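You operate a simulated robot arm through the tools that you are given. There is no shell and no other tool. Be economical: measure what you need, move in short steps, check, and stop when the job is done.

You are at the controls of a simulated two-armed robot. One attempt, no reset.

JOB
Take the striped towel from the navy runner of the bed and lay it out flat on the grey cover of the bed.

The check looks at the end state, three seconds after you hand in, the way a careful person would. Anything else that was tipped, shoved, dropped, spilled or broken makes it a failure. Lids that push on must go on centred and level and be pressed home; caps that screw on are set level and turned clockwise until they are tight. Flat cloth is picked up by pressing the open fingertips on it (5 to 10 N) and closing them slowly along it; thin cloth reads only 2 to 8 mm in the jaws.

ROBOT AND FRAMES
Two 7-joint arms with two-finger parallel grippers on one trunk, on a base that drives. Base frame: it is fixed to the floor where the robot stands at the start and does not move with it; the origin is under the middle of the robot, x ahead of it, y to its left, z up. Readings come in m, degrees, newtons and seconds.
The left shoulder is at the start at [0.05, 0.165, 1.03], the right one opposite. Places, roughly: grey cover of the bed [1.1, 0.6, 0.6]. Payload 3.91 kg a hand.
The tool frame of a hand sits at the grasp point between the pads (the TCP): z along the fingers, y along the line on which they close. The tips reach 0.03 m beyond it. The gripper opens to 0.11 m. The fingers are 0.02 m wide and 0.01 m thick; the gripper's body (0.048 by 0.112 m) begins 0.055 m behind the TCP.
Orientation is told as [roll, pitch, yaw] about the base's x, y, z axes, in that order, counted from this pose: with the fingers straight down and closing along the base's y, the tool's x points along the base's -x, its y along +y and its z along -z.

CONTROLS
- The arms move only by the tool move_arm. It takes "left_rows", "right_rows" or both (then of equal length, played together; a hand with none holds still); each is text: rows parted by semicolons, each of 6 numbers parted by spaces: the shift along the tool's x, y, z in units of 30 mm (1.0 is 30 mm), then the turn, a rotation vector about the tool's x, y, z in units of 8 degrees (1.0 is 8 degrees). In form: tx ty tz rx ry rz; .... A call has 1 to 10 rows; each row shifts and turns the commanded pose from where the row before left it, along the tool's axes as they then stand. "left_fingers" and "right_fingers" are, for a hand that has rows, the finger opening in m, from 0 to 0.11, set as the call begins (left out, the last holds). A call with a number of a shift or a turn outside -1 to 1 is refused whole. Rows are played at 5 a second. More than 0.05 m and 8.6 degrees between two rows, or a gripper value outside its range, and nothing of the call is played. Where a pose cannot be reached the arm comes as near as it can. A force on the tool above 40 N (or 10 N above the force at the start of the call, whichever is more), or a blocked arm, ends the call early, and 0.2 s more pass. Each finger travels about 0.045 m/s and halts on what it meets, pressing with about 26 N; the grip force reading is that of the motor and also rises with nothing between the fingers. The clock runs only during rows and for 0.2 s after the last one: add rows that do not move to give the fingers time. It gives the time, the measured TCP pose, the force on the tool (base axes), the opening and the grip force at its end, in the units of the frame above (readings bear some noise), with the torque about the TCP (base axes, N m) and any sound that the robot's microphone picked up.
- Cameras (640 x 400 px; columns grow to the right, rows downward): "scene" is now at [0.1019, 0.0384, 1.1876]; the picture's right is [0.46, -0.89, 0.00], its down [-0.63, -0.33, -0.70] and it looks along [0.62, 0.32, -0.71] (base axes); focal length 288 px, centre (320, 200). "left" rides on the left gripper at [0.072, -0.017, -0.103] in its tool frame; the picture's right is [0.23, 0.97, 0.00], its down [-0.76, 0.18, -0.62] and it looks along [-0.61, 0.14, 0.78] (tool axes); focal length 222 px, centre (320, 200). "right" rides on the right gripper at [0.072, 0.017, -0.103] in its tool frame; the picture's right is [-0.23, 0.97, 0.00], its down [-0.76, -0.18, -0.62] and it looks along [-0.61, -0.14, 0.78] (tool axes); focal length 222 px, centre (320, 200).
- grab_frame(camera): a new picture of that camera. The clock stands still meanwhile.
- lift_body(by): slides the trunk up (or, below 0, down) by that many m; the arms and the scene camera ride with it, the base frame stays. It gives what a move gives, with no picture.
- roll_base(legs): drives the robot by 1 to 6 legs, each [ahead, left, turn to the left] in m, m and degrees, along the robot's own axes; the way and the turn of a leg run together, so that a leg with both is an arc; at most 1.5 m and 180 degrees a leg. The arms and the cameras ride along, it lands a little off, and it stops where it bumps. It gives what a move gives.
- aim_head(pan, tilt): turns the head with the scene camera to pan (to the left, within 80 degrees either way) and tilt (down, from -29 to 69), counted from straight ahead of the robot. It gives what a move gives.
- probe_pixels(camera, pixels): there is no depth. For up to 12 entries [column, row, z] of the newest picture of that camera ("zoom" is the newest enlarged one), the place [x, y] in the base frame at which the ray of that pixel passes the height z, good to about 0.003 m. The clock stands still meanwhile.
- inspect(camera, box): a new picture of the part [left, top, right, bottom] of that camera's present view, enlarged. The clock stands still meanwhile.
- finish_job(): hands the job in; it is judged then, once.

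Work in short steps. Measure before you move; look again where a grasp or a placing could have gone wrong, and mend it. You have 80 turns and 78 pictures in all, those below and enlarged ones among them. Open the grippers and draw the arms clear of the work before you hand the job in, unless the task says otherwise; then end with one line.

The tools are called after ">>>" as a command line: name --argument value ..., lists and objects as JSON in quotes. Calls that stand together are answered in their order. move_arm: Moves the arms, as the interface text tells. Its arguments: {"type":"object","properties":{"left_rows":{"type":"string"},"left_fingers":{"type":"number"},"right_rows":{"type":"string"},"right_fingers":{"type":"number"}},"required":[]} The other tools are called the same way: lift_body (by) slides the trunk up or down; roll_base (legs) drives the base; aim_head (pan, tilt) turns the head that bears the scene camera; grab_frame (camera) takes a picture; probe_pixels (camera, pixels) gives the place at which the rays of pixels pass given heights; inspect (camera, box) takes an enlarged picture of a part of a camera's view; finish_job () hands the job in.

At the start:

```text
time_s: 0.0
left_ee_pos: [0.3603, 0.3323, 0.8065]
left_orientation: [-0.1, 0.0, 0.0]
left_force: [0.4, 0.2, 0.4]
left_ft_torque: [-0.02, 0.01, -0.01]
left_finger_gap: 0.1099
left_grasp_force: 0.0
right_ee_pos: [0.3516, 0.0187, 0.8704]
right_orientation: [0.0, 0.0, 0.0]
right_force: [0.1, 0.2, 0.4]
right_ft_torque: [0.02, 0.0, -0.01]
right_finger_gap: 0.1102
right_grasp_force: 0.1
trunk travel left (down, up): [-0.25, 0.253]
robot x, y, heading: [0.0016, -0.0038, -0.1]
head pan, tilt: [27.6, 45.5]
```

scene: 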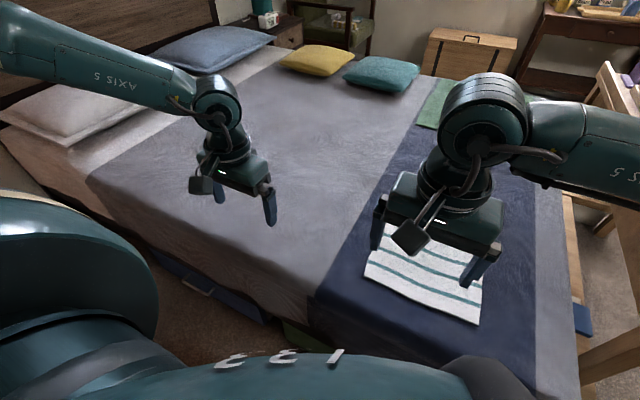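
right: 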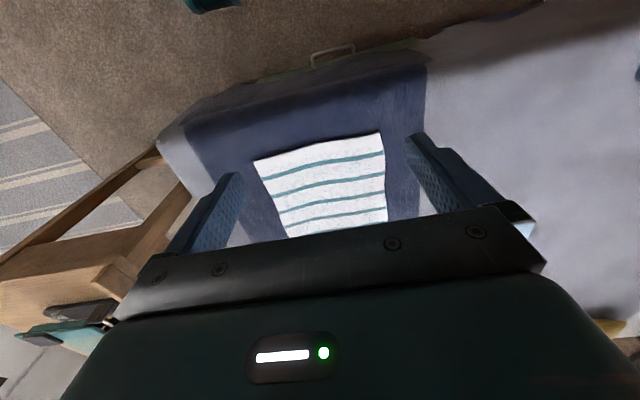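
left: 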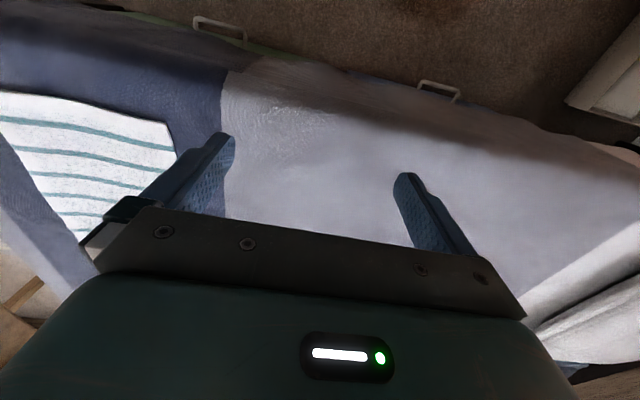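

The towel shows at scene (365,275)-(480,323) and in the right camera at (253,161),(380,131). I probe its corners and the bed landmarks.

>>> probe_pixels --camera "scene" --pixels '[[365, 275, 0.515], [480, 323, 0.515], [483, 285, 0.515], [315, 300, 0.515], [578, 380, 0.515], [425, 90, 0.515], [90, 175, 0.515], [365, 275, 0.6], [480, 323, 0.6]]'

>>> probe_pixels --camera "right" --pixels '[[253, 161, 0.515], [380, 131, 0.515], [387, 222, 0.515], [288, 237, 0.515], [425, 70, 0.515], [188, 125, 0.515], [253, 161, 0.6], [380, 131, 0.6]]'

>>> probe_pixels --camera "left" --pixels '[[165, 122, 0.515], [175, 152, 0.515], [228, 72, 0.515], [228, 72, 0.6], [165, 122, 0.6], [80, 240, 0.515], [0, 90, 0.515]]'

```text
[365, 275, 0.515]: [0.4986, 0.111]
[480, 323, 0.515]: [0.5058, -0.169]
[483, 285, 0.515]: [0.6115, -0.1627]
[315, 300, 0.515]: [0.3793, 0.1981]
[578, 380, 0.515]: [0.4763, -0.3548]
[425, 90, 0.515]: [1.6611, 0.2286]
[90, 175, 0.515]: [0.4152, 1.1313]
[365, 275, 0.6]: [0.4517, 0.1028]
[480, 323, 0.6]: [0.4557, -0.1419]
```

```text
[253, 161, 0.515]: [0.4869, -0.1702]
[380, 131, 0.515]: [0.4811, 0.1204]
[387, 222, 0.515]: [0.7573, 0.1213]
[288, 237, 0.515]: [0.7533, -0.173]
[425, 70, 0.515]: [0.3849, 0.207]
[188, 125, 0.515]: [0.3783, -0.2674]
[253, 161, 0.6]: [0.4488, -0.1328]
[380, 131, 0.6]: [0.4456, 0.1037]
```

```text
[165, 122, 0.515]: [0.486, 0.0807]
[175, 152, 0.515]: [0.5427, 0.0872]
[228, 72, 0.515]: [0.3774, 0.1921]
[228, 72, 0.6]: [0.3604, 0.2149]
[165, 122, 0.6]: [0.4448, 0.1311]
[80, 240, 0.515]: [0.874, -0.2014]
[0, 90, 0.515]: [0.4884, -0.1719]
```

Estimates agree that the towel is about 0.29 x 0.27 m with near corners around (0.48,0.11) and (0.48,-0.17), height uncertain 0.515–0.56. I enlarge the right view for folds and look to the left for driving space.

>>> inspect --camera "right" --box '[160, 90, 440, 265]'

>>> aim_head --pan 75 --tilt 50

>>> grab_frame --camera "scene"

```text
2.29 times, centred on (300, 178) of right
```

zoom: 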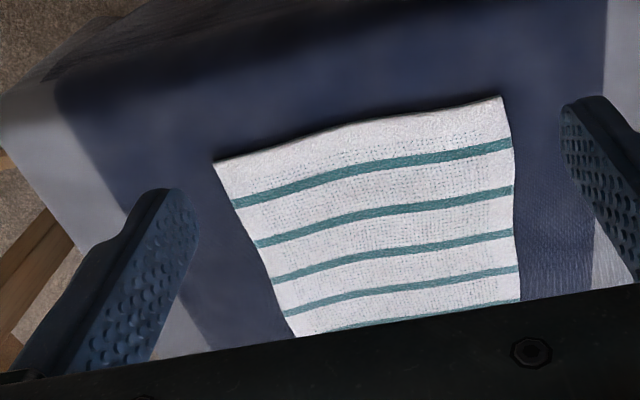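

```text
time_s: 1.1
left_ee_pos: [0.3607, 0.332, 0.8061]
left_orientation: [0.0, 0.1, -0.1]
left_force: [-0.2, 0.1, 0.1]
left_ft_torque: [0.0, 0.0, 0.02]
left_finger_gap: 0.11
left_grasp_force: 0.1
right_ee_pos: [0.3517, 0.0185, 0.8713]
right_orientation: [0.0, 0.0, -0.1]
right_force: [-0.6, -0.7, 0.3]
right_ft_torque: [-0.02, -0.02, 0.02]
right_finger_gap: 0.1103
right_grasp_force: 0.0
trunk travel left (down, up): [-0.25, 0.253]
robot x, y, heading: [0.0031, -0.001, -0.1]
head pan, tilt: [75.0, 50.0]
```

```text
73 pictures are left
```

scene: 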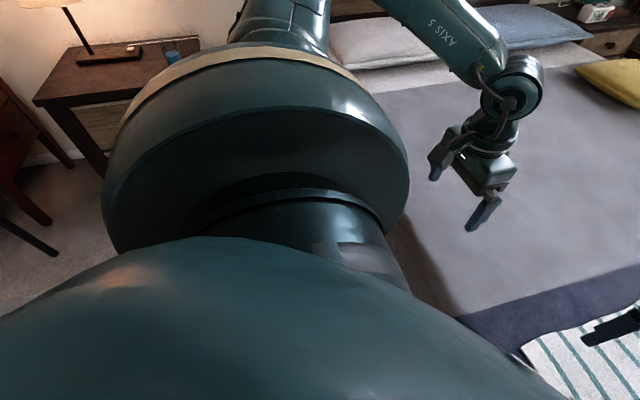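

A bedside table with lamp stands to the left; I probe how far, and return the head toward the towel.

>>> probe_pixels --camera "scene" --pixels '[[105, 178, 0.0], [35, 100, 0.5], [140, 85, 0.5], [50, 220, 0.0], [55, 255, 0.0]]'

>>> aim_head --pan 0 --tilt 55

>>> grab_frame --camera "scene"

```text
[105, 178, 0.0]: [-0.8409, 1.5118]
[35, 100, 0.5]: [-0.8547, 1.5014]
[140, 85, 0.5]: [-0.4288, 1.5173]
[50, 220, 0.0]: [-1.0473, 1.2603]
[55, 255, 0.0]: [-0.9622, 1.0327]
```

```text
time_s: 2.6
left_ee_pos: [0.3609, 0.3318, 0.8073]
left_orientation: [0.1, 0.0, 0.0]
left_force: [0.6, -0.2, 0.5]
left_ft_torque: [-0.01, 0.0, -0.01]
left_finger_gap: 0.1101
left_grasp_force: 0.0
right_ee_pos: [0.3528, 0.0182, 0.8696]
right_orientation: [-0.1, 0.0, 0.0]
right_force: [-0.1, 0.2, -0.1]
right_ft_torque: [0.0, 0.02, 0.0]
right_finger_gap: 0.1101
right_grasp_force: 0.1
trunk travel left (down, up): [-0.25, 0.253]
robot x, y, heading: [-0.0009, 0.0004, 0.0]
head pan, tilt: [0.0, 55.0]
```

```text
72 pictures are left
```

scene: 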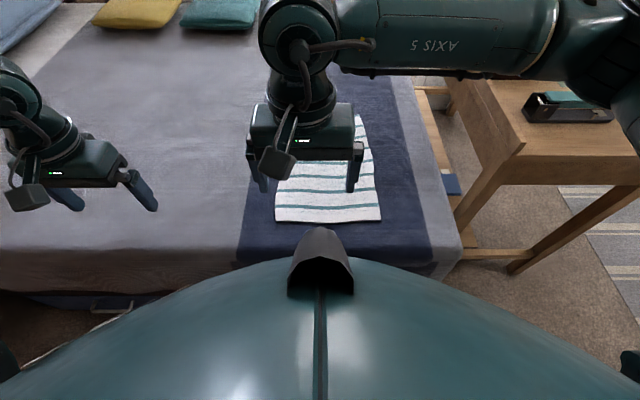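

Now the towel's far right corner peeks out at (362,115) and the near edge is at (275,222)-(380,220); I probe them.

>>> probe_pixels --camera "scene" --pixels '[[275, 222, 0.515], [380, 220, 0.515], [362, 115, 0.515], [275, 222, 0.56], [380, 220, 0.56], [362, 115, 0.56], [247, 205, 0.515], [425, 205, 0.515], [240, 258, 0.515]]'

```text
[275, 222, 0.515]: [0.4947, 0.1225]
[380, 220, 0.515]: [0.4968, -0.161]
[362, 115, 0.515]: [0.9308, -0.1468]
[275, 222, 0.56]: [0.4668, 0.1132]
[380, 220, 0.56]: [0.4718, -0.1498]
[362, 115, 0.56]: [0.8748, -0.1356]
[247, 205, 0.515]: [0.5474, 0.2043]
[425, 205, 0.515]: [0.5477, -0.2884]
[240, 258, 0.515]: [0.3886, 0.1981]
```

The towel is in fact about 0.28 wide and 0.43 long (far edge x≈0.92). A forward drive would help the reach, so I check where the robot's base ends: teal at the top of the right picture (205,3).

>>> probe_pixels --camera "right" --pixels '[[210, 8, 0.05], [210, 8, 0.3], [330, 50, 0.4], [330, 50, 0.2]]'

>>> aim_head --pan 0 --tilt 69

>>> grab_frame --camera "scene"

>>> move_arm --right_rows "0 0 -1 0 1 0;0 0 -1 0 1 0;0 0 0 0 1 0;0 0 0 0 1 0"

>>> grab_frame --camera "right"

```text
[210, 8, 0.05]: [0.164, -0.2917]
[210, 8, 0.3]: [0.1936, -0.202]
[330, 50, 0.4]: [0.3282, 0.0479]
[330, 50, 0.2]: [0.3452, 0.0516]
```

```text
time_s: 3.4
left_ee_pos: [0.36, 0.3319, 0.806]
left_orientation: [0.0, 0.0, 0.0]
left_force: [0.0, 0.3, 0.1]
left_ft_torque: [-0.02, 0.0, -0.01]
left_finger_gap: 0.11
left_grasp_force: 0.1
right_ee_pos: [0.3521, 0.0189, 0.8702]
right_orientation: [0.0, 0.0, 0.0]
right_force: [-0.6, 0.4, 0.8]
right_ft_torque: [0.0, 0.03, 0.0]
right_finger_gap: 0.11
right_grasp_force: 0.1
trunk travel left (down, up): [-0.25, 0.253]
robot x, y, heading: [0.002, 0.0004, -0.1]
head pan, tilt: [0.0, 68.8]
```

```text
71 pictures are left
```

scene: 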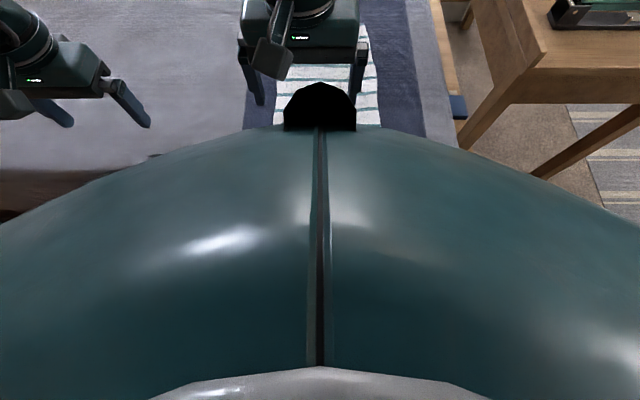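

```text
time_s: 4.4
left_ee_pos: [0.3618, 0.3323, 0.8062]
left_orientation: [0.0, 0.0, 0.0]
left_force: [-0.4, -0.2, -0.1]
left_ft_torque: [-0.01, -0.04, -0.04]
left_finger_gap: 0.1102
left_grasp_force: 0.1
right_ee_pos: [0.3568, 0.0203, 0.9292]
right_orientation: [0.1, 32.1, 0.1]
right_force: [-0.5, 1.5, 1.0]
right_ft_torque: [0.02, -0.05, -0.01]
right_finger_gap: 0.1099
right_grasp_force: 0.1
trunk travel left (down, up): [-0.25, 0.253]
robot x, y, heading: [0.0005, -0.0019, 0.0]
head pan, tilt: [0.0, 68.8]
```

```text
70 pictures are left
```

right: 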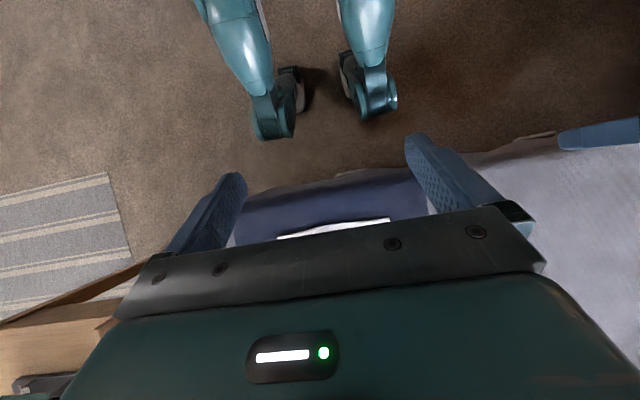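

Pitch +32° tilts the view toward the robot: wheels end at (272,138) and (380,118), bed edge at about row 185. I probe the gap.

>>> probe_pixels --camera "right" --pixels '[[272, 139, 0.05], [272, 139, 0.12], [380, 118, 0.05], [250, 190, 0.3], [250, 190, 0.4], [390, 170, 0.3], [560, 135, 0.1], [560, 145, 0.3], [130, 262, 0.3]]'

```text
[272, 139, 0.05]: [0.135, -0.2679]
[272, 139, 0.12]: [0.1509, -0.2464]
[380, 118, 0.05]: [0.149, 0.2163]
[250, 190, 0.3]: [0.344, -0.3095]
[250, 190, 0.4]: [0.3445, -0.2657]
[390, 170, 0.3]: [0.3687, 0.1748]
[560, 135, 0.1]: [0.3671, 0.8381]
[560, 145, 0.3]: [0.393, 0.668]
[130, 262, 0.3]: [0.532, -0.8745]
```

Wheels front at x≈0.15, bed face/handles at ≈0.33, so about 0.1 m forward is available later for laying. Plan: pinch both near corners, lift high, drive left, lay far edge first. First I bring both hands above the near corners.

>>> move_arm --right_rows "0 -1 0 0 -1 0;0 -1 0 0 -1 0;0 -1 0 0 -1 0;0 -1 0 0 -1 0;0 -0.5 0 0 0 0" --left_rows "-1 0 0 0 0 0;-1 0 0 0 0 0;-1 0 0 0 0 0;-1 0 0 0 0 0;-0.8 0 0 0 0 0" --right_fingers 0.05 --left_fingers 0.05

>>> move_arm --right_rows "-0.5 0 1 0 0 0;-0.5 0 1 0 0 0;-0.5 0 1 0 0 0;-0.5 0 1 0 0 0;-0.5 0 1 0 0 0;-0.5 0 1 0 0 0;-0.5 0 1 0 0 0;-0.5 0 1 0 0 0;-0.5 0 1 0 0 0;-0.43 0 0.8 0 0 0" --left_rows "0 -0.86 0.5 0 0 0;0 -0.86 0.5 0 0 0;0 -0.86 0.5 0 0 0;0 -0.86 0.5 0 0 0;0 -0.86 0.5 0 0 0;0 -0.86 0.5 0 0 0;0 -0.86 0.5 0 0 0;0 -0.86 0.5 0 0 0;0 -0.86 0.5 0 0 0;0 -0.83 0.7 0 0 0"

>>> grab_frame --camera "right"

>>> grab_frame --camera "left"

```text
time_s: 5.6
left_ee_pos: [0.5035, 0.3329, 0.8072]
left_orientation: [0.1, 0.0, 0.0]
left_force: [0.2, -0.1, 0.0]
left_ft_torque: [-0.05, 0.01, 0.01]
left_finger_gap: 0.0501
left_grasp_force: 0.1
right_ee_pos: [0.3565, -0.1163, 0.9318]
right_orientation: [0.0, 0.0, 0.0]
right_force: [0.0, -0.3, 0.5]
right_ft_torque: [0.01, 0.0, 0.0]
right_finger_gap: 0.0504
right_grasp_force: 0.0
trunk travel left (down, up): [-0.25, 0.253]
robot x, y, heading: [-0.0008, -0.0002, -0.1]
head pan, tilt: [0.0, 68.8]
```

```text
time_s: 7.8
left_ee_pos: [0.4229, 0.1805, 0.7536]
left_orientation: [0.0, 0.0, -0.1]
left_force: [-0.3, 0.4, -1.2]
left_ft_torque: [-0.01, 0.01, -0.01]
left_finger_gap: 0.0502
left_grasp_force: 0.0
left hand out of reach, approached as far as the arm can: row 4, 5, 6, 7, 8, 9, 10
right_ee_pos: [0.5044, -0.1131, 0.6359]
right_orientation: [0.0, 0.0, 0.0]
right_force: [-0.8, -0.4, -0.3]
right_ft_torque: [-0.05, -0.02, -0.01]
right_finger_gap: 0.0499
right_grasp_force: 0.1
trunk travel left (down, up): [-0.25, 0.253]
robot x, y, heading: [0.0024, -0.0005, 0.1]
head pan, tilt: [0.0, 68.8]
```

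```text
69 pictures are left
```

right: 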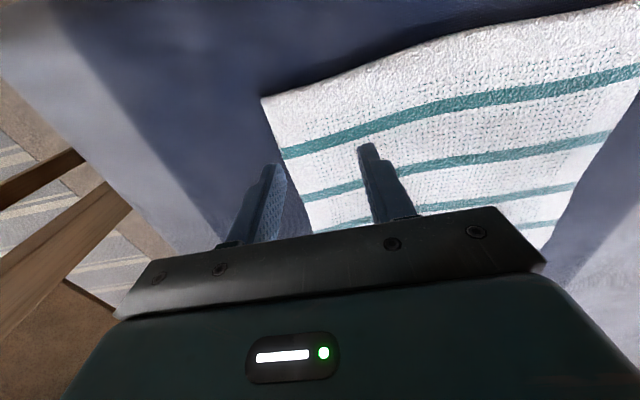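

```text
68 pictures are left
```

left: 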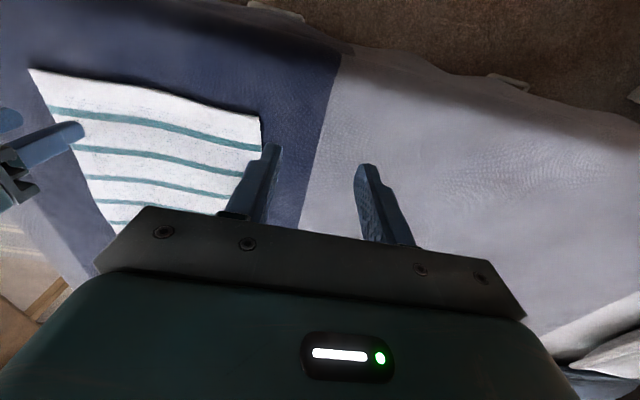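

The right hand sits well over its corner; the left stopped short at (0.42,0.18). I test whether the left can continue in small steps from there.

>>> move_arm --left_rows "0 0 0 0 0 0;0 0 0 0 0 0"

>>> move_arm --left_rows "0 -0.5 0 0 0 0;0 -0.5 0 0 0 0;0 -0.5 0 0 0 0"

```text
time_s: 8.4
left_ee_pos: [0.423, 0.1805, 0.7518]
left_orientation: [-0.1, 0.0, 0.1]
left_force: [0.4, -0.4, 0.2]
left_ft_torque: [-0.02, 0.02, -0.03]
left_finger_gap: 0.0501
left_grasp_force: 0.1
right_ee_pos: [0.5053, -0.113, 0.636]
right_orientation: [0.0, -0.1, -0.1]
right_force: [-0.3, 0.4, -0.9]
right_ft_torque: [0.0, 0.01, 0.03]
right_finger_gap: 0.0502
right_grasp_force: 0.1
trunk travel left (down, up): [-0.25, 0.253]
robot x, y, heading: [0.0009, 0.0034, 0.1]
head pan, tilt: [0.0, 68.8]
```

```text
time_s: 9.2
left_ee_pos: [0.4109, 0.16, 0.7723]
left_orientation: [-0.1, 0.0, -0.1]
left_force: [-0.7, 0.1, 0.2]
left_ft_torque: [-0.03, 0.02, 0.01]
left_finger_gap: 0.05
left_grasp_force: 0.2
left hand out of reach, approached as far as the arm can: row 1, 2, 3
right_ee_pos: [0.5046, -0.1136, 0.6372]
right_orientation: [0.0, 0.0, -0.1]
right_force: [0.3, 0.0, 0.3]
right_ft_torque: [0.0, -0.02, -0.01]
right_finger_gap: 0.0501
right_grasp_force: 0.0
trunk travel left (down, up): [-0.25, 0.253]
robot x, y, heading: [0.0006, 0.0012, 0.1]
head pan, tilt: [0.0, 68.8]
```

The left arm meets a joint limit in this posture; I try relieving it with a yaw turn.

>>> move_arm --left_rows "0 0 0 0 0 1;0 0 0 0 0 1;0 0 0 0 0 1"

>>> move_arm --left_rows "-0.4 -0.9 0.5 0 0 0;0 0 0 0 0 0"

```text
time_s: 10.0
left_ee_pos: [0.4101, 0.1604, 0.7706]
left_orientation: [-0.1, -0.1, -24.1]
left_force: [-0.5, 0.6, 1.0]
left_ft_torque: [0.01, -0.01, 0.01]
left_finger_gap: 0.0501
left_grasp_force: 0.0
right_ee_pos: [0.5052, -0.1144, 0.6358]
right_orientation: [0.0, 0.0, 0.0]
right_force: [-0.6, 0.3, 0.2]
right_ft_torque: [0.01, 0.04, -0.03]
right_finger_gap: 0.0498
right_grasp_force: 0.0
trunk travel left (down, up): [-0.25, 0.253]
robot x, y, heading: [0.0011, 0.0001, 0.1]
head pan, tilt: [0.0, 68.8]
```

```text
time_s: 10.6
left_ee_pos: [0.4023, 0.1558, 0.7717]
left_orientation: [-0.1, -0.2, -23.9]
left_force: [0.6, -0.5, 0.3]
left_ft_torque: [0.01, 0.0, 0.03]
left_finger_gap: 0.0501
left_grasp_force: 0.0
left hand out of reach, approached as far as the arm can: row 1
right_ee_pos: [0.5051, -0.1146, 0.636]
right_orientation: [0.0, 0.0, 0.0]
right_force: [-0.7, 0.4, 0.0]
right_ft_torque: [0.01, 0.01, 0.0]
right_finger_gap: 0.05
right_grasp_force: 0.1
trunk travel left (down, up): [-0.25, 0.253]
robot x, y, heading: [0.0064, -0.0012, 0.2]
head pan, tilt: [0.0, 68.8]
```

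Yaw makes no difference. I look at both arms with the scene camera.

>>> aim_head --pan 10 --tilt 40

>>> grab_frame --camera "scene"

```text
time_s: 11.5
left_ee_pos: [0.4024, 0.1548, 0.7728]
left_orientation: [-0.1, -0.1, -24.0]
left_force: [0.2, 0.3, -0.4]
left_ft_torque: [0.03, 0.02, 0.04]
left_finger_gap: 0.0501
left_grasp_force: 0.0
right_ee_pos: [0.504, -0.114, 0.6369]
right_orientation: [0.0, -0.1, 0.0]
right_force: [0.0, 0.6, -0.4]
right_ft_torque: [0.01, -0.02, 0.01]
right_finger_gap: 0.0501
right_grasp_force: 0.1
trunk travel left (down, up): [-0.25, 0.253]
robot x, y, heading: [0.0027, -0.002, 0.1]
head pan, tilt: [10.0, 40.0]
```

```text
67 pictures are left
```

scene: 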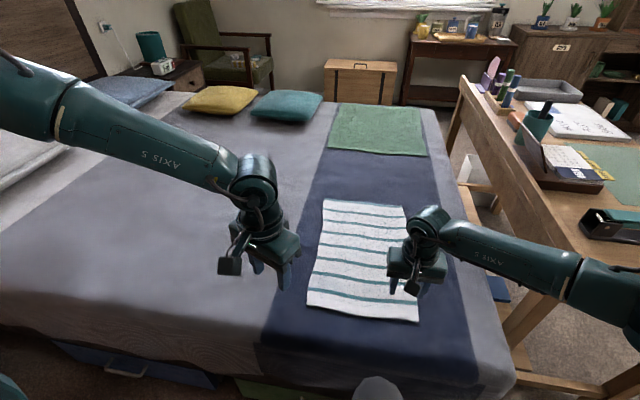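

The left forearm comes from far left (elbow out), likely stuck at a joint limit. I try another path: up and back, then inward, as the right arm started.

>>> move_arm --left_rows "0 0 -1 0 0 -1;0 0 -1 0 0 -1;0.5 0 -1 0 0 -1;0.5 0 -0.5 0 0 0;0.6 0 0 0 0 0;0 -1 0 0 0 0;0 -1 0 0 0 0;0 -1 0 0 0 0"

```text
time_s: 13.3
left_ee_pos: [0.3476, 0.0929, 0.8831]
left_orientation: [-0.2, -0.1, 0.1]
left_force: [-0.1, -0.2, 0.2]
left_ft_torque: [0.03, -0.02, -0.02]
left_finger_gap: 0.0502
left_grasp_force: 0.2
left hand out of reach, approached as far as the arm can: row 8
right_ee_pos: [0.504, -0.1136, 0.6371]
right_orientation: [-0.1, 0.0, 0.0]
right_force: [0.8, 0.2, 0.2]
right_ft_torque: [0.0, -0.02, -0.01]
right_finger_gap: 0.0501
right_grasp_force: 0.0
trunk travel left (down, up): [-0.25, 0.253]
robot x, y, heading: [-0.0007, 0.0005, 0.2]
head pan, tilt: [10.0, 40.0]
```

The limit depends on direction (about 15–23° to its own side), while the right arm reaches further inward. So I turn the base right by 12°, so that the towel lies further to the left arm's side.

>>> roll_base --legs '[[0, 0, -12]]'

```text
time_s: 14.5
left_ee_pos: [0.3591, 0.0177, 0.8828]
left_orientation: [-0.2, 0.1, -12.3]
left_force: [-0.2, -0.7, -0.4]
left_ft_torque: [0.0, -0.01, 0.02]
left_finger_gap: 0.0503
left_grasp_force: 0.0
right_ee_pos: [0.4681, -0.2171, 0.6358]
right_orientation: [0.0, 0.1, -12.2]
right_force: [-0.1, -0.5, -0.3]
right_ft_torque: [0.0, -0.01, 0.02]
right_finger_gap: 0.0501
right_grasp_force: 0.1
trunk travel left (down, up): [-0.25, 0.253]
robot x, y, heading: [0.0046, -0.0031, -12.2]
head pan, tilt: [10.0, 40.0]
```

I restore both hands' yaw to 0 and bring them over the corners again: left to (0.505,0.085), right to (0.505,-0.125).

>>> move_arm --left_rows "0 0 0 0 0 -0.8;0 0 0 0 0 -0.73;-0.7 0.3 0 0 0 0;-0.7 0.3 0.3 0 0 0;-0.7 0.3 1 0 0 0;-0.7 0.3 1 0 0 0;-0.7 0.3 1 0 0 0;-0.7 0.3 1 0 0 0;-0.67 0.4 1 0 0 0;0 0 1 0 0 0" --right_rows "0 0 0 0 0 -0.8;0 0 0 0 0 -0.73;-0.2 0.5 0 0 0 0;-0.2 0.5 0 0 0 0;-0.2 0.5 0 0 0 0;-0.2 0.5 0 0 0 0;-0.2 0.5 0 0 0 0;-0.2 0.5 0 0 0 0;0 0 0 0 0 0;0 0 0 0 0 0"

```text
time_s: 16.7
left_ee_pos: [0.4845, 0.1244, 0.7289]
left_orientation: [-0.1, -0.1, 0.0]
left_force: [0.3, 1.1, -0.1]
left_ft_torque: [-0.02, 0.01, 0.02]
left_finger_gap: 0.05
left_grasp_force: 0.1
left hand out of reach, approached as far as the arm can: row 7, 8, 9, 10
right_ee_pos: [0.503, -0.1273, 0.6351]
right_orientation: [0.0, 0.0, 0.1]
right_force: [0.4, 0.6, -0.4]
right_ft_torque: [0.01, 0.02, 0.01]
right_finger_gap: 0.0498
right_grasp_force: 0.0
trunk travel left (down, up): [-0.25, 0.253]
robot x, y, heading: [-0.0024, 0.0008, -12.2]
head pan, tilt: [10.0, 40.0]
```

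The left is limited downward relative to its shoulder, so lowering the trunk helps. I raise the right hand 0.12 m, then lower the trunk by 0.11.

>>> move_arm --right_rows "0 0 -1 0 0 0;0 0 -1 0 0 0;0 0 -1 0 0 0;0 0 -1 0 0 0"

>>> lift_body --by -0.11

>>> move_arm --left_rows "-0.3 -0.6 0 0 0 0;-0.3 -0.7 0 0 0 0;0 0 0 0 0 0"

>>> grab_frame --camera "scene"

```text
time_s: 17.7
left_ee_pos: [0.4849, 0.1231, 0.7291]
left_orientation: [-0.1, 0.0, 0.0]
left_force: [0.4, -0.7, -0.2]
left_ft_torque: [0.05, 0.01, 0.03]
left_finger_gap: 0.05
left_grasp_force: 0.1
right_ee_pos: [0.5065, -0.13, 0.7536]
right_orientation: [0.0, -0.1, 0.0]
right_force: [0.1, -0.3, 0.4]
right_ft_torque: [0.01, -0.02, 0.01]
right_finger_gap: 0.05
right_grasp_force: 0.1
trunk travel left (down, up): [-0.25, 0.253]
robot x, y, heading: [0.0, -0.001, -12.1]
head pan, tilt: [10.0, 40.0]
```

```text
time_s: 19.1
left_ee_pos: [0.4832, 0.1232, 0.619]
left_orientation: [-0.1, 0.1, -0.1]
left_force: [0.6, -0.7, 0.0]
left_ft_torque: [-0.01, -0.02, -0.01]
left_finger_gap: 0.0503
left_grasp_force: 0.1
right_ee_pos: [0.5068, -0.1307, 0.6434]
right_orientation: [0.1, -0.1, 0.1]
right_force: [0.0, 0.3, 0.9]
right_ft_torque: [0.01, 0.01, -0.02]
right_finger_gap: 0.05
right_grasp_force: 0.1
trunk travel left (down, up): [-0.14, 0.363]
robot x, y, heading: [0.0007, -0.0025, -12.1]
head pan, tilt: [10.0, 40.0]
```

```text
time_s: 19.9
left_ee_pos: [0.4889, 0.1053, 0.6384]
left_orientation: [-0.1, 0.0, 0.1]
left_force: [0.3, 0.7, -0.9]
left_ft_torque: [0.0, 0.0, -0.02]
left_finger_gap: 0.0502
left_grasp_force: 0.1
left hand out of reach, approached as far as the arm can: row 1, 2
right_ee_pos: [0.5056, -0.1311, 0.6424]
right_orientation: [0.0, 0.0, 0.0]
right_force: [-0.5, -0.4, 0.2]
right_ft_torque: [0.01, -0.05, 0.03]
right_finger_gap: 0.0498
right_grasp_force: 0.2
trunk travel left (down, up): [-0.14, 0.363]
robot x, y, heading: [-0.0, -0.0032, -11.9]
head pan, tilt: [10.0, 40.0]
```

```text
66 pictures are left
```

scene: 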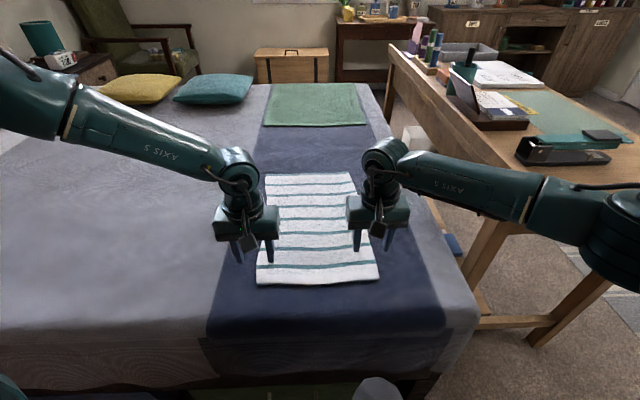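

Helps. I raise both hands and lower the trunk another 0.13 m.

>>> move_arm --left_rows "0 -0.3 -1 0 0 0;0 -0.3 -1 0 0 0;0 0 -1 0 0 0;0 0 -0.8 0 0 0" --right_rows "0 0 -1 0 0 0;0 0 -1 0 0 0;0 0 -1 0 0 0;0 0 -0.8 0 0 0"

>>> lift_body --by -0.13

>>> grab_frame --camera "left"

>>> grab_frame --camera "right"

```text
time_s: 20.9
left_ee_pos: [0.4897, 0.0889, 0.7536]
left_orientation: [-0.1, -0.1, 0.1]
left_force: [1.0, -0.1, -0.4]
left_ft_torque: [0.03, -0.01, 0.02]
left_finger_gap: 0.0499
left_grasp_force: 0.1
right_ee_pos: [0.5064, -0.1299, 0.7554]
right_orientation: [0.1, 0.1, 0.0]
right_force: [0.5, -0.6, 0.1]
right_ft_torque: [0.01, 0.02, 0.04]
right_finger_gap: 0.0501
right_grasp_force: 0.1
trunk travel left (down, up): [-0.14, 0.363]
robot x, y, heading: [-0.0005, -0.0006, -12.2]
head pan, tilt: [10.0, 40.0]
```

```text
time_s: 22.5
left_ee_pos: [0.4894, 0.0908, 0.6245]
left_orientation: [-0.1, 0.0, 0.0]
left_force: [0.3, -0.5, -0.1]
left_ft_torque: [0.02, -0.01, -0.02]
left_finger_gap: 0.0501
left_grasp_force: 0.0
right_ee_pos: [0.5068, -0.1299, 0.6248]
right_orientation: [0.1, 0.0, 0.1]
right_force: [0.8, -0.4, 0.6]
right_ft_torque: [-0.01, 0.02, -0.01]
right_finger_gap: 0.0501
right_grasp_force: 0.1
trunk travel left (down, up): [-0.01, 0.493]
robot x, y, heading: [-0.0033, 0.0002, -11.7]
head pan, tilt: [10.0, 40.0]
```

```text
65 pictures are left
```

left: 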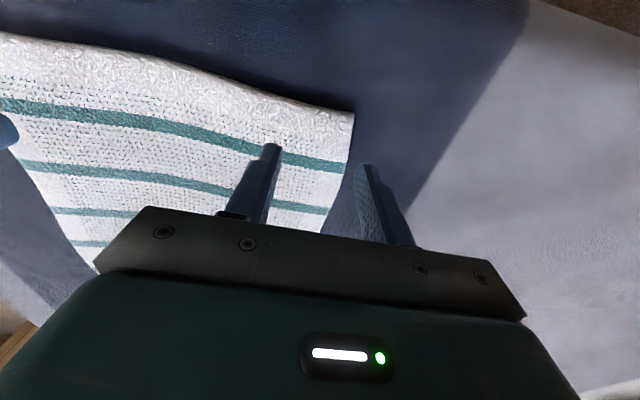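

```text
64 pictures are left
```

right: 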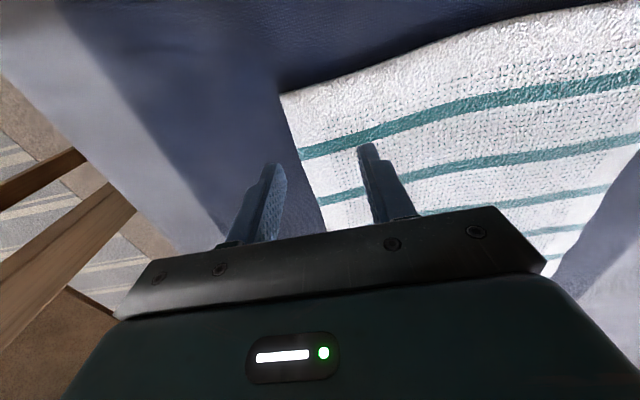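

Corner pixels: left camera (353,112), right camera (281,94). I probe at candidate heights.

>>> probe_pixels --camera "left" --pixels '[[353, 112, 0.515], [353, 112, 0.53], [345, 160, 0.515], [325, 210, 0.515], [0, 33, 0.515]]'

>>> probe_pixels --camera "right" --pixels '[[281, 94, 0.515], [281, 94, 0.53], [300, 150, 0.515], [318, 205, 0.515]]'

```text
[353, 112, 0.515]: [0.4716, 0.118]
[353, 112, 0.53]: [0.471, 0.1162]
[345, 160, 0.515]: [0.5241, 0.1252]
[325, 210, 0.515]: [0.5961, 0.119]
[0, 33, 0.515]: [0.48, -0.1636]
```

```text
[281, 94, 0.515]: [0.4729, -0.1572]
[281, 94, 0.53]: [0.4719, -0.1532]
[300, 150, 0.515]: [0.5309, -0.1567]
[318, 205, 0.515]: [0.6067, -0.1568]
```

Near edge x≈0.472, sides y=0.12 and -0.157. Pinch points: left (0.492,0.076), right (0.495,-0.113). I shift inward and descend to z≈0.575.

>>> move_arm --left_rows "0 -0.5 0 0 0 0;0 0 0.6 0 0 0;0 0 0.6 0 0 0;0 0 0.4 0 0 0;0 0 0 0 0 0" --right_rows "0.4 0.57 0 0 0 0;0 0 0.6 0 0 0;0 0 0.6 0 0 0;0 0 0.4 0 0 0;0 0 0 0 0 0"

```text
time_s: 23.4
left_ee_pos: [0.4899, 0.0743, 0.5959]
left_orientation: [-0.2, -0.8, 0.1]
left_force: [-8.5, 6.0, 25.2]
left_ft_torque: [0.22, 0.27, -0.01]
left_finger_gap: 0.0498
left_grasp_force: 0.0
right_ee_pos: [0.4958, -0.1144, 0.5945]
right_orientation: [0.2, -1.0, 0.0]
right_force: [-6.1, -4.1, 17.5]
right_ft_torque: [-0.11, 0.23, 0.02]
right_finger_gap: 0.0499
right_grasp_force: 0.0
trunk travel left (down, up): [-0.01, 0.493]
robot x, y, heading: [0.001, 0.0008, -12.2]
head pan, tilt: [10.0, 40.0]
stopped in row 4 (left hand): the force on the tool passed its limit (the readings are from after the stop); the commanded pose is now the measured one
```

Contact: the surface is at about z=0.565. I back off, shift the right hand 8 mm inward, and press again gently.

>>> move_arm --left_rows "0 0 -0.3 0 0 0;0 -0.1 0 0 0 0;0 0 0.1 0 0 0;0 0 0 0 0 0" --right_rows "0 0 -0.3 0 0 0;0 0.3 0 0 0 0;0 0 0.1 0 0 0;0 0 0 0 0 0"

>>> grab_frame --camera "right"

>>> grab_frame --camera "left"

```text
time_s: 24.4
left_ee_pos: [0.4912, 0.0702, 0.5965]
left_orientation: [-0.3, -0.6, 0.1]
left_force: [1.5, 0.7, 4.5]
left_ft_torque: [0.03, -0.07, 0.02]
left_finger_gap: 0.0502
left_grasp_force: 0.0
right_ee_pos: [0.4968, -0.1044, 0.596]
right_orientation: [0.1, -0.6, 0.0]
right_force: [2.0, -2.4, 4.0]
right_ft_torque: [-0.08, -0.04, 0.01]
right_finger_gap: 0.0499
right_grasp_force: 0.0
trunk travel left (down, up): [-0.01, 0.493]
robot x, y, heading: [0.0026, -0.0008, -12.0]
head pan, tilt: [10.0, 40.0]
```

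```text
63 pictures are left
```

right: 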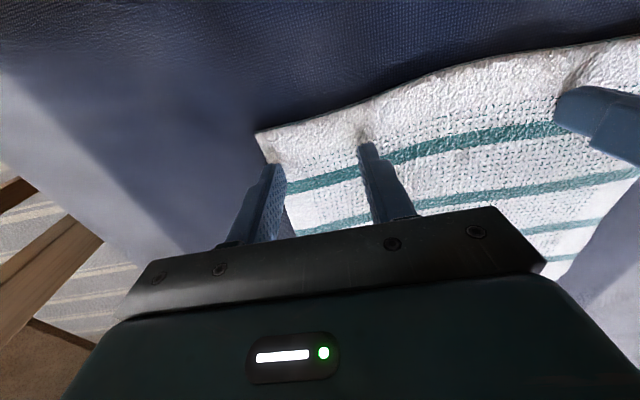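

```text
62 pictures are left
```

left: 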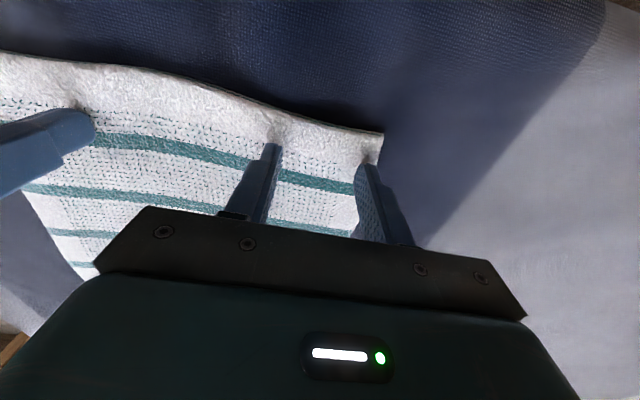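

All four fingertips rest on the cloth at about 4 N. I press a touch more and close in steps.

>>> move_arm --left_rows "0 0 0.06 0 0 0;0 0 0 0 0 0" --right_rows "0 0 0.06 0 0 0;0 0 0 0 0 0" --left_fingers 0.038 --right_fingers 0.038

>>> move_arm --left_rows "0 0 0 0 0 0;0 0 0 0 0 0" --right_rows "0 0 0 0 0 0;0 0 0 0 0 0" --left_fingers 0.025 --right_fingers 0.025

>>> move_arm --left_rows "0 0 0 0 0 0;0 0 0 0 0 0" --right_rows "0 0 0 0 0 0;0 0 0 0 0 0" --left_fingers 0.012 --right_fingers 0.012

>>> move_arm --left_rows "0 0 0 0 0 0;0 0 0 0 0 0;0 0 0 0 0 0" --right_rows "0 0 0 0 0 0;0 0 0 0 0 0;0 0 0 0 0 0" --left_fingers 0 --right_fingers 0

>>> grab_frame --camera "right"

>>> grab_frame --camera "left"

```text
time_s: 25.0
left_ee_pos: [0.4913, 0.0693, 0.5956]
left_orientation: [-0.3, -0.6, 0.1]
left_force: [-2.4, -0.5, 13.6]
left_ft_torque: [-0.08, 0.0, -0.01]
left_finger_gap: 0.0362
left_grasp_force: 0.1
right_ee_pos: [0.4974, -0.1045, 0.5954]
right_orientation: [0.2, -0.6, 0.1]
right_force: [1.7, 2.5, 8.0]
right_ft_torque: [0.04, -0.01, -0.02]
right_finger_gap: 0.0383
right_grasp_force: 0.2
trunk travel left (down, up): [-0.01, 0.493]
robot x, y, heading: [0.0009, 0.0019, -12.1]
head pan, tilt: [10.0, 40.0]
```

```text
time_s: 25.6
left_ee_pos: [0.4915, 0.0696, 0.5953]
left_orientation: [-0.3, -0.7, 0.1]
left_force: [1.0, -3.4, 12.5]
left_ft_torque: [-0.1, -0.03, 0.0]
left_finger_gap: 0.0235
left_grasp_force: 0.1
right_ee_pos: [0.495, -0.1049, 0.5956]
right_orientation: [0.2, -0.7, -0.1]
right_force: [-0.1, 3.7, 10.7]
right_ft_torque: [0.11, 0.06, -0.01]
right_finger_gap: 0.0254
right_grasp_force: 1.2
trunk travel left (down, up): [-0.01, 0.493]
robot x, y, heading: [-0.0003, 0.0001, -12.2]
head pan, tilt: [10.0, 40.0]
```

```text
time_s: 26.2
left_ee_pos: [0.4906, 0.0708, 0.5959]
left_orientation: [-0.4, -0.7, 0.2]
left_force: [2.2, -3.4, 15.9]
left_ft_torque: [-0.1, -0.04, 0.05]
left_finger_gap: 0.0121
left_grasp_force: 0.1
right_ee_pos: [0.4961, -0.1045, 0.5959]
right_orientation: [0.2, -0.7, 0.1]
right_force: [0.8, 5.1, 11.9]
right_ft_torque: [0.15, 0.03, 0.04]
right_finger_gap: 0.0116
right_grasp_force: 0.0
trunk travel left (down, up): [-0.01, 0.493]
robot x, y, heading: [-0.0011, -0.0003, -12.1]
head pan, tilt: [10.0, 40.0]
```

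```text
time_s: 27.0
left_ee_pos: [0.4914, 0.0697, 0.595]
left_orientation: [-0.2, -0.6, 0.1]
left_force: [2.1, -7.4, 15.2]
left_ft_torque: [-0.25, -0.06, 0.05]
left_finger_gap: 0.0048
left_grasp_force: 26.2
right_ee_pos: [0.4962, -0.1028, 0.5956]
right_orientation: [0.2, -0.7, 0.0]
right_force: [0.7, 12.5, 9.7]
right_ft_torque: [0.36, 0.0, 0.0]
right_finger_gap: 0.0045
right_grasp_force: 25.3
trunk travel left (down, up): [-0.01, 0.493]
robot x, y, heading: [0.0021, -0.0004, -12.4]
head pan, tilt: [10.0, 40.0]
```

```text
61 pictures are left
```

right: 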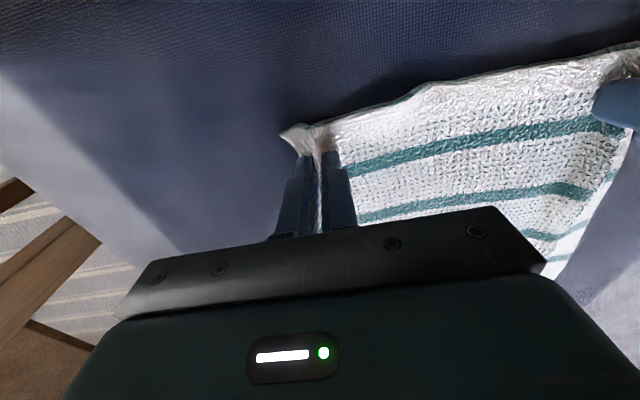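

```text
60 pictures are left
```

left: 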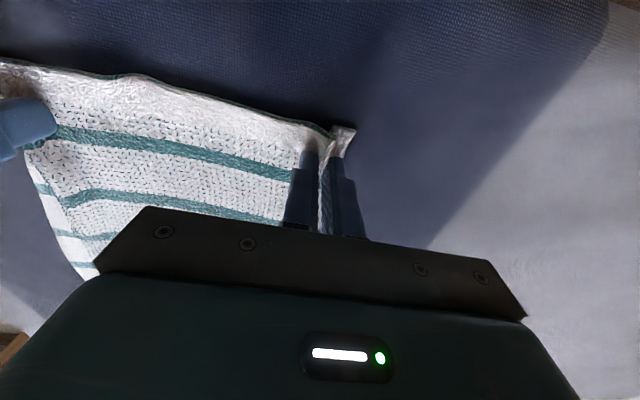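

Both hands hold the cloth (gaps 4.8 and 4.5 mm). I lift with the trunk, first a little, then check.

>>> lift_body --by 0.2

>>> lift_body --by 0.28

>>> aim_head --pan 10 --tilt 50

>>> grab_frame --camera "scene"

```text
time_s: 29.2
left_ee_pos: [0.4902, 0.0695, 0.7931]
left_orientation: [-0.3, -0.5, 0.0]
left_force: [-0.2, -13.4, -0.3]
left_ft_torque: [-0.42, -0.03, 0.02]
left_finger_gap: 0.0045
left_grasp_force: 26.0
right_ee_pos: [0.4967, -0.1045, 0.793]
right_orientation: [0.1, -0.5, -0.1]
right_force: [-0.5, 13.5, -0.8]
right_ft_torque: [0.41, 0.06, 0.01]
right_finger_gap: 0.0048
right_grasp_force: 26.2
trunk travel left (down, up): [-0.21, 0.293]
robot x, y, heading: [0.0002, 0.0, -12.3]
head pan, tilt: [10.0, 40.0]
```

```text
time_s: 32.0
left_ee_pos: [0.4903, 0.0704, 1.0741]
left_orientation: [-0.4, -0.5, 0.1]
left_force: [0.3, -12.6, -0.2]
left_ft_torque: [-0.46, -0.01, 0.03]
left_finger_gap: 0.0047
left_grasp_force: 26.4
right_ee_pos: [0.4967, -0.1051, 1.0732]
right_orientation: [0.2, -0.6, -0.1]
right_force: [-0.5, 13.4, 0.2]
right_ft_torque: [0.41, 0.01, -0.03]
right_finger_gap: 0.0045
right_grasp_force: 25.6
trunk travel left (down, up): [-0.49, 0.013]
robot x, y, heading: [0.0003, -0.0001, -11.9]
head pan, tilt: [10.0, 40.0]
```

```text
time_s: 32.7
left_ee_pos: [0.4916, 0.0699, 1.0735]
left_orientation: [-0.3, -0.5, 0.1]
left_force: [0.6, -13.7, 0.0]
left_ft_torque: [-0.44, -0.04, 0.01]
left_finger_gap: 0.0046
left_grasp_force: 25.8
right_ee_pos: [0.4968, -0.1048, 1.0748]
right_orientation: [0.1, -0.5, -0.2]
right_force: [-1.4, 13.1, -0.2]
right_ft_torque: [0.4, 0.02, 0.03]
right_finger_gap: 0.0046
right_grasp_force: 26.0
trunk travel left (down, up): [-0.49, 0.013]
robot x, y, heading: [0.0009, -0.0021, -12.1]
head pan, tilt: [10.0, 50.0]
```

```text
59 pictures are left
```

scene: 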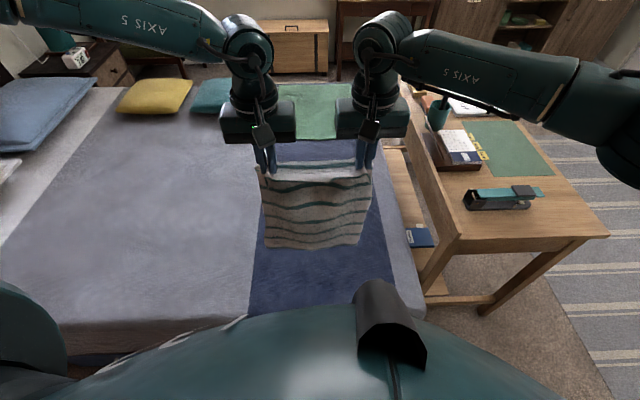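

The towel hangs freely between both hands (taut, 13 N). I relax the tension a little, then turn back 12° and drive 0.5 m left.

>>> move_arm --left_rows "0 -0.1 0 0 0 0;0 0 0 0 0 0" --right_rows "0 0.1 0 0 0 0;0 0 0 0 0 0"

>>> roll_base --legs '[[0, 0, 12], [0, 0.25, 0], [0, 0.25, 0]]'

>>> grab_frame --camera "scene"

```text
time_s: 33.3
left_ee_pos: [0.4925, 0.0689, 1.0733]
left_orientation: [-0.2, -0.5, 0.1]
left_force: [-0.1, -6.2, 0.0]
left_ft_torque: [-0.19, -0.03, 0.03]
left_finger_gap: 0.0045
left_grasp_force: 26.8
right_ee_pos: [0.4961, -0.1031, 1.0743]
right_orientation: [0.0, -0.5, -0.3]
right_force: [-0.4, 6.3, -0.9]
right_ft_torque: [0.17, 0.04, -0.03]
right_finger_gap: 0.0045
right_grasp_force: 26.6
trunk travel left (down, up): [-0.49, 0.013]
robot x, y, heading: [0.0025, 0.0012, -12.0]
head pan, tilt: [10.0, 50.0]
```

```text
time_s: 37.4
left_ee_pos: [0.4697, 0.6739, 1.0726]
left_orientation: [-0.3, -0.4, 12.4]
left_force: [1.5, -3.5, 0.0]
left_ft_torque: [-0.15, -0.05, -0.07]
left_finger_gap: 0.0043
left_grasp_force: 25.7
right_ee_pos: [0.5092, 0.5083, 1.0737]
right_orientation: [0.1, -0.5, 12.2]
right_force: [-1.9, 3.2, -1.0]
right_ft_torque: [0.08, 0.04, -0.09]
right_finger_gap: 0.0046
right_grasp_force: 26.2
trunk travel left (down, up): [-0.49, 0.013]
robot x, y, heading: [0.0017, 0.5018, 0.4]
head pan, tilt: [10.0, 50.0]
```

```text
58 pictures are left
```

scene: 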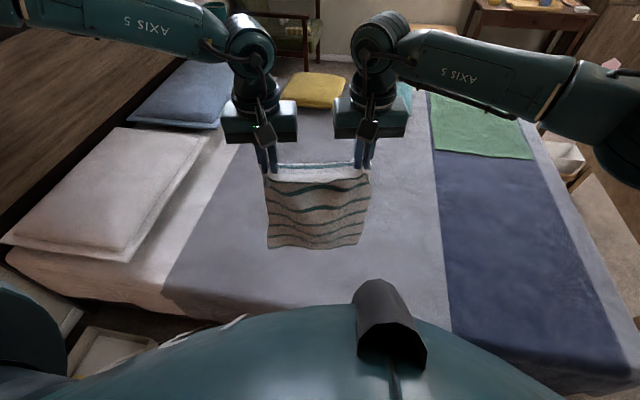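

The towel hangs over the grey cover. I straighten the hands to yaw 0, then move both forward 0.12 m.

>>> move_arm --left_rows "-0.66 0 0 0 0 0.76;-0.66 0 0 0 0 0.76;-1 0 0 0 0 0;-1 0 0 0 0 0;-1 0 0 0 0 0;-1 0 0 0 0 0" --right_rows "0 0 0 0 0 0.76;0 0 0 0 0 0.76;-1 0 0 0 0 0;-1 0 0 0 0 0;-1 0 0 0 0 0;-1 0 0 0 0 0"

```text
time_s: 38.4
left_ee_pos: [0.5316, 0.7003, 1.0886]
left_orientation: [-1.8, -1.3, -0.5]
left_force: [3.8, -18.1, -2.0]
left_ft_torque: [-0.57, -0.15, 0.12]
left_finger_gap: 0.0047
left_grasp_force: 25.7
left hand out of reach, approached as far as the arm can: row 2, 3, 4, 5
right_ee_pos: [0.5592, 0.5255, 1.0775]
right_orientation: [1.8, -0.2, 1.4]
right_force: [-4.6, 17.8, 1.4]
right_ft_torque: [0.55, 0.09, -0.01]
right_finger_gap: 0.0044
right_grasp_force: 26.1
trunk travel left (down, up): [-0.49, 0.013]
robot x, y, heading: [0.0071, 0.5025, -0.2]
head pan, tilt: [10.0, 50.0]
stopped in row 5 (left hand): the force on the tool passed its limit (the readings are from after the stop); the commanded pose is now the measured one
```

The left strains at its inward limit and cloth tension rose to 18 N. I shift both hands ~0.065 m to the left (right slightly more to relax).

>>> move_arm --right_rows "0 0.25 0 0 0 0;0 0.7 0 0 0 0;0 0.7 0 0 0 0;0 0.7 0 0 0 0" --left_rows "0 0 0 0 0 0;0 0.7 0 0 0 0;0 0.7 0 0 0 0;0 0.7 0 0 0 0"

```text
time_s: 39.4
left_ee_pos: [0.5293, 0.7677, 1.0861]
left_orientation: [-1.5, -1.0, -0.3]
left_force: [3.1, -20.3, -1.2]
left_ft_torque: [-0.65, -0.14, 0.13]
left_finger_gap: 0.0047
left_grasp_force: 26.0
right_ee_pos: [0.5572, 0.5916, 1.0787]
right_orientation: [1.4, -0.3, 0.9]
right_force: [-3.5, 20.2, 0.6]
right_ft_torque: [0.61, 0.08, 0.01]
right_finger_gap: 0.0043
right_grasp_force: 26.1
trunk travel left (down, up): [-0.49, 0.013]
robot x, y, heading: [0.0033, 0.5038, 0.2]
head pan, tilt: [10.0, 50.0]
```

Distance is still 0.178 m; I close it by 8 mm and level the hands in x.

>>> move_arm --right_rows "0 0.15 0 0 0 0;0.25 0.15 0 0 0 0;0.25 0 0 0 0 0" --left_rows "0 0 0 0 0 0;-0.2 0 0 0 0 0;-0.2 0 0 0 0 0"

```text
time_s: 40.2
left_ee_pos: [0.5423, 0.769, 1.0868]
left_orientation: [-1.1, -0.9, -0.4]
left_force: [0.0, -8.8, -1.1]
left_ft_torque: [-0.24, -0.01, 0.04]
left_finger_gap: 0.0046
left_grasp_force: 25.6
right_ee_pos: [0.5465, 0.5962, 1.0774]
right_orientation: [1.3, -0.4, 0.8]
right_force: [0.0, 7.7, -0.6]
right_ft_torque: [0.21, -0.01, 0.01]
right_finger_gap: 0.0044
right_grasp_force: 26.4
trunk travel left (down, up): [-0.49, 0.013]
robot x, y, heading: [0.0029, 0.5031, 0.1]
head pan, tilt: [10.0, 50.0]
```

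Tension fine (8 N). Now I pitch both hands forward by 32° about their TCPs to gain forward reach.

>>> move_arm --right_rows "0 0 0 0 -1 0;0 0 0 0 -1 0;0 0 0 0 -1 0;0 0 0 0 -1 0" --left_rows "0 0 0 0 -1 0;0 0 0 0 -1 0;0 0 0 0 -1 0;0 0 0 0 -1 0"

```text
time_s: 41.2
left_ee_pos: [0.5438, 0.7662, 1.0881]
left_orientation: [-1.5, -33.1, 0.5]
left_force: [0.2, -1.6, 0.0]
left_ft_torque: [-0.04, 0.06, 0.01]
left_finger_gap: 0.0041
left_grasp_force: 25.8
right_ee_pos: [0.5449, 0.598, 1.0786]
right_orientation: [1.5, -32.4, 0.0]
right_force: [0.4, 1.1, 1.2]
right_ft_torque: [0.0, 0.04, 0.03]
right_finger_gap: 0.0043
right_grasp_force: 26.1
trunk travel left (down, up): [-0.49, 0.013]
robot x, y, heading: [0.0034, 0.5037, 0.2]
head pan, tilt: [10.0, 50.0]
```

Works. Now both forward 0.11 m along base x.

>>> move_arm --right_rows "-0.78 0 0.49 0 0 0;-0.78 0 0.49 0 0 0;-0.78 0 0.49 0 0 0;-0.78 0 0.49 0 0 0" --left_rows "-0.78 0 0.49 0 0 0;-0.78 0 0.49 0 0 0;-0.78 0 0.49 0 0 0;-0.78 0 0.49 0 0 0"

```text
time_s: 42.2
left_ee_pos: [0.6539, 0.7665, 1.0866]
left_orientation: [-1.6, -33.0, 0.5]
left_force: [-0.1, 0.2, -0.6]
left_ft_torque: [-0.01, 0.03, 0.03]
left_finger_gap: 0.0042
left_grasp_force: 25.7
right_ee_pos: [0.6554, 0.6014, 1.0771]
right_orientation: [1.4, -32.3, 0.2]
right_force: [0.1, 0.7, -1.8]
right_ft_torque: [-0.01, 0.02, 0.0]
right_finger_gap: 0.0044
right_grasp_force: 25.8
trunk travel left (down, up): [-0.49, 0.013]
robot x, y, heading: [-0.001, 0.5059, 0.1]
head pan, tilt: [10.0, 50.0]
```

Good. I continue 0.1 m forward with more pitch.

>>> move_arm --right_rows "-0.75 -0.1 0.53 0 -1 0;-0.68 0 0.62 0 -1 0;-0.6 0 0.72 0 -1 0;-0.53 0 0.77 0 0 0" --left_rows "-0.75 0 0.53 0 -1 0;-0.68 0 0.62 0 -1 0;-0.6 0 0.72 0 -1 0;-0.53 0 0.77 0 0 0"

>>> grab_frame --camera "scene"

```text
time_s: 43.2
left_ee_pos: [0.7081, 0.7862, 1.1184]
left_orientation: [-2.5, -57.0, 1.2]
left_force: [0.6, -17.6, -6.3]
left_ft_torque: [-0.33, 0.17, -0.4]
left_finger_gap: 0.0046
left_grasp_force: 25.8
left hand out of reach, approached as far as the arm can: row 1, 2, 3, 4
right_ee_pos: [0.7098, 0.6135, 1.0683]
right_orientation: [3.0, -56.4, -1.0]
right_force: [-0.6, 17.2, 4.6]
right_ft_torque: [0.39, -0.1, 0.43]
right_finger_gap: 0.0042
right_grasp_force: 26.0
right hand out of reach, approached as far as the arm can: row 3, 4
trunk travel left (down, up): [-0.49, 0.013]
robot x, y, heading: [0.0038, 0.5052, -0.4]
head pan, tilt: [10.0, 50.0]
```

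```text
57 pictures are left
```

scene: 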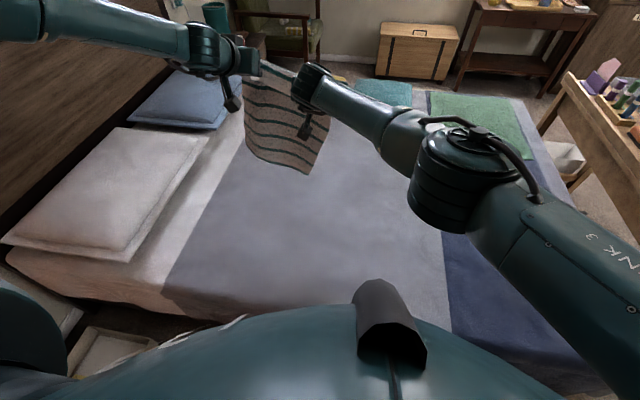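

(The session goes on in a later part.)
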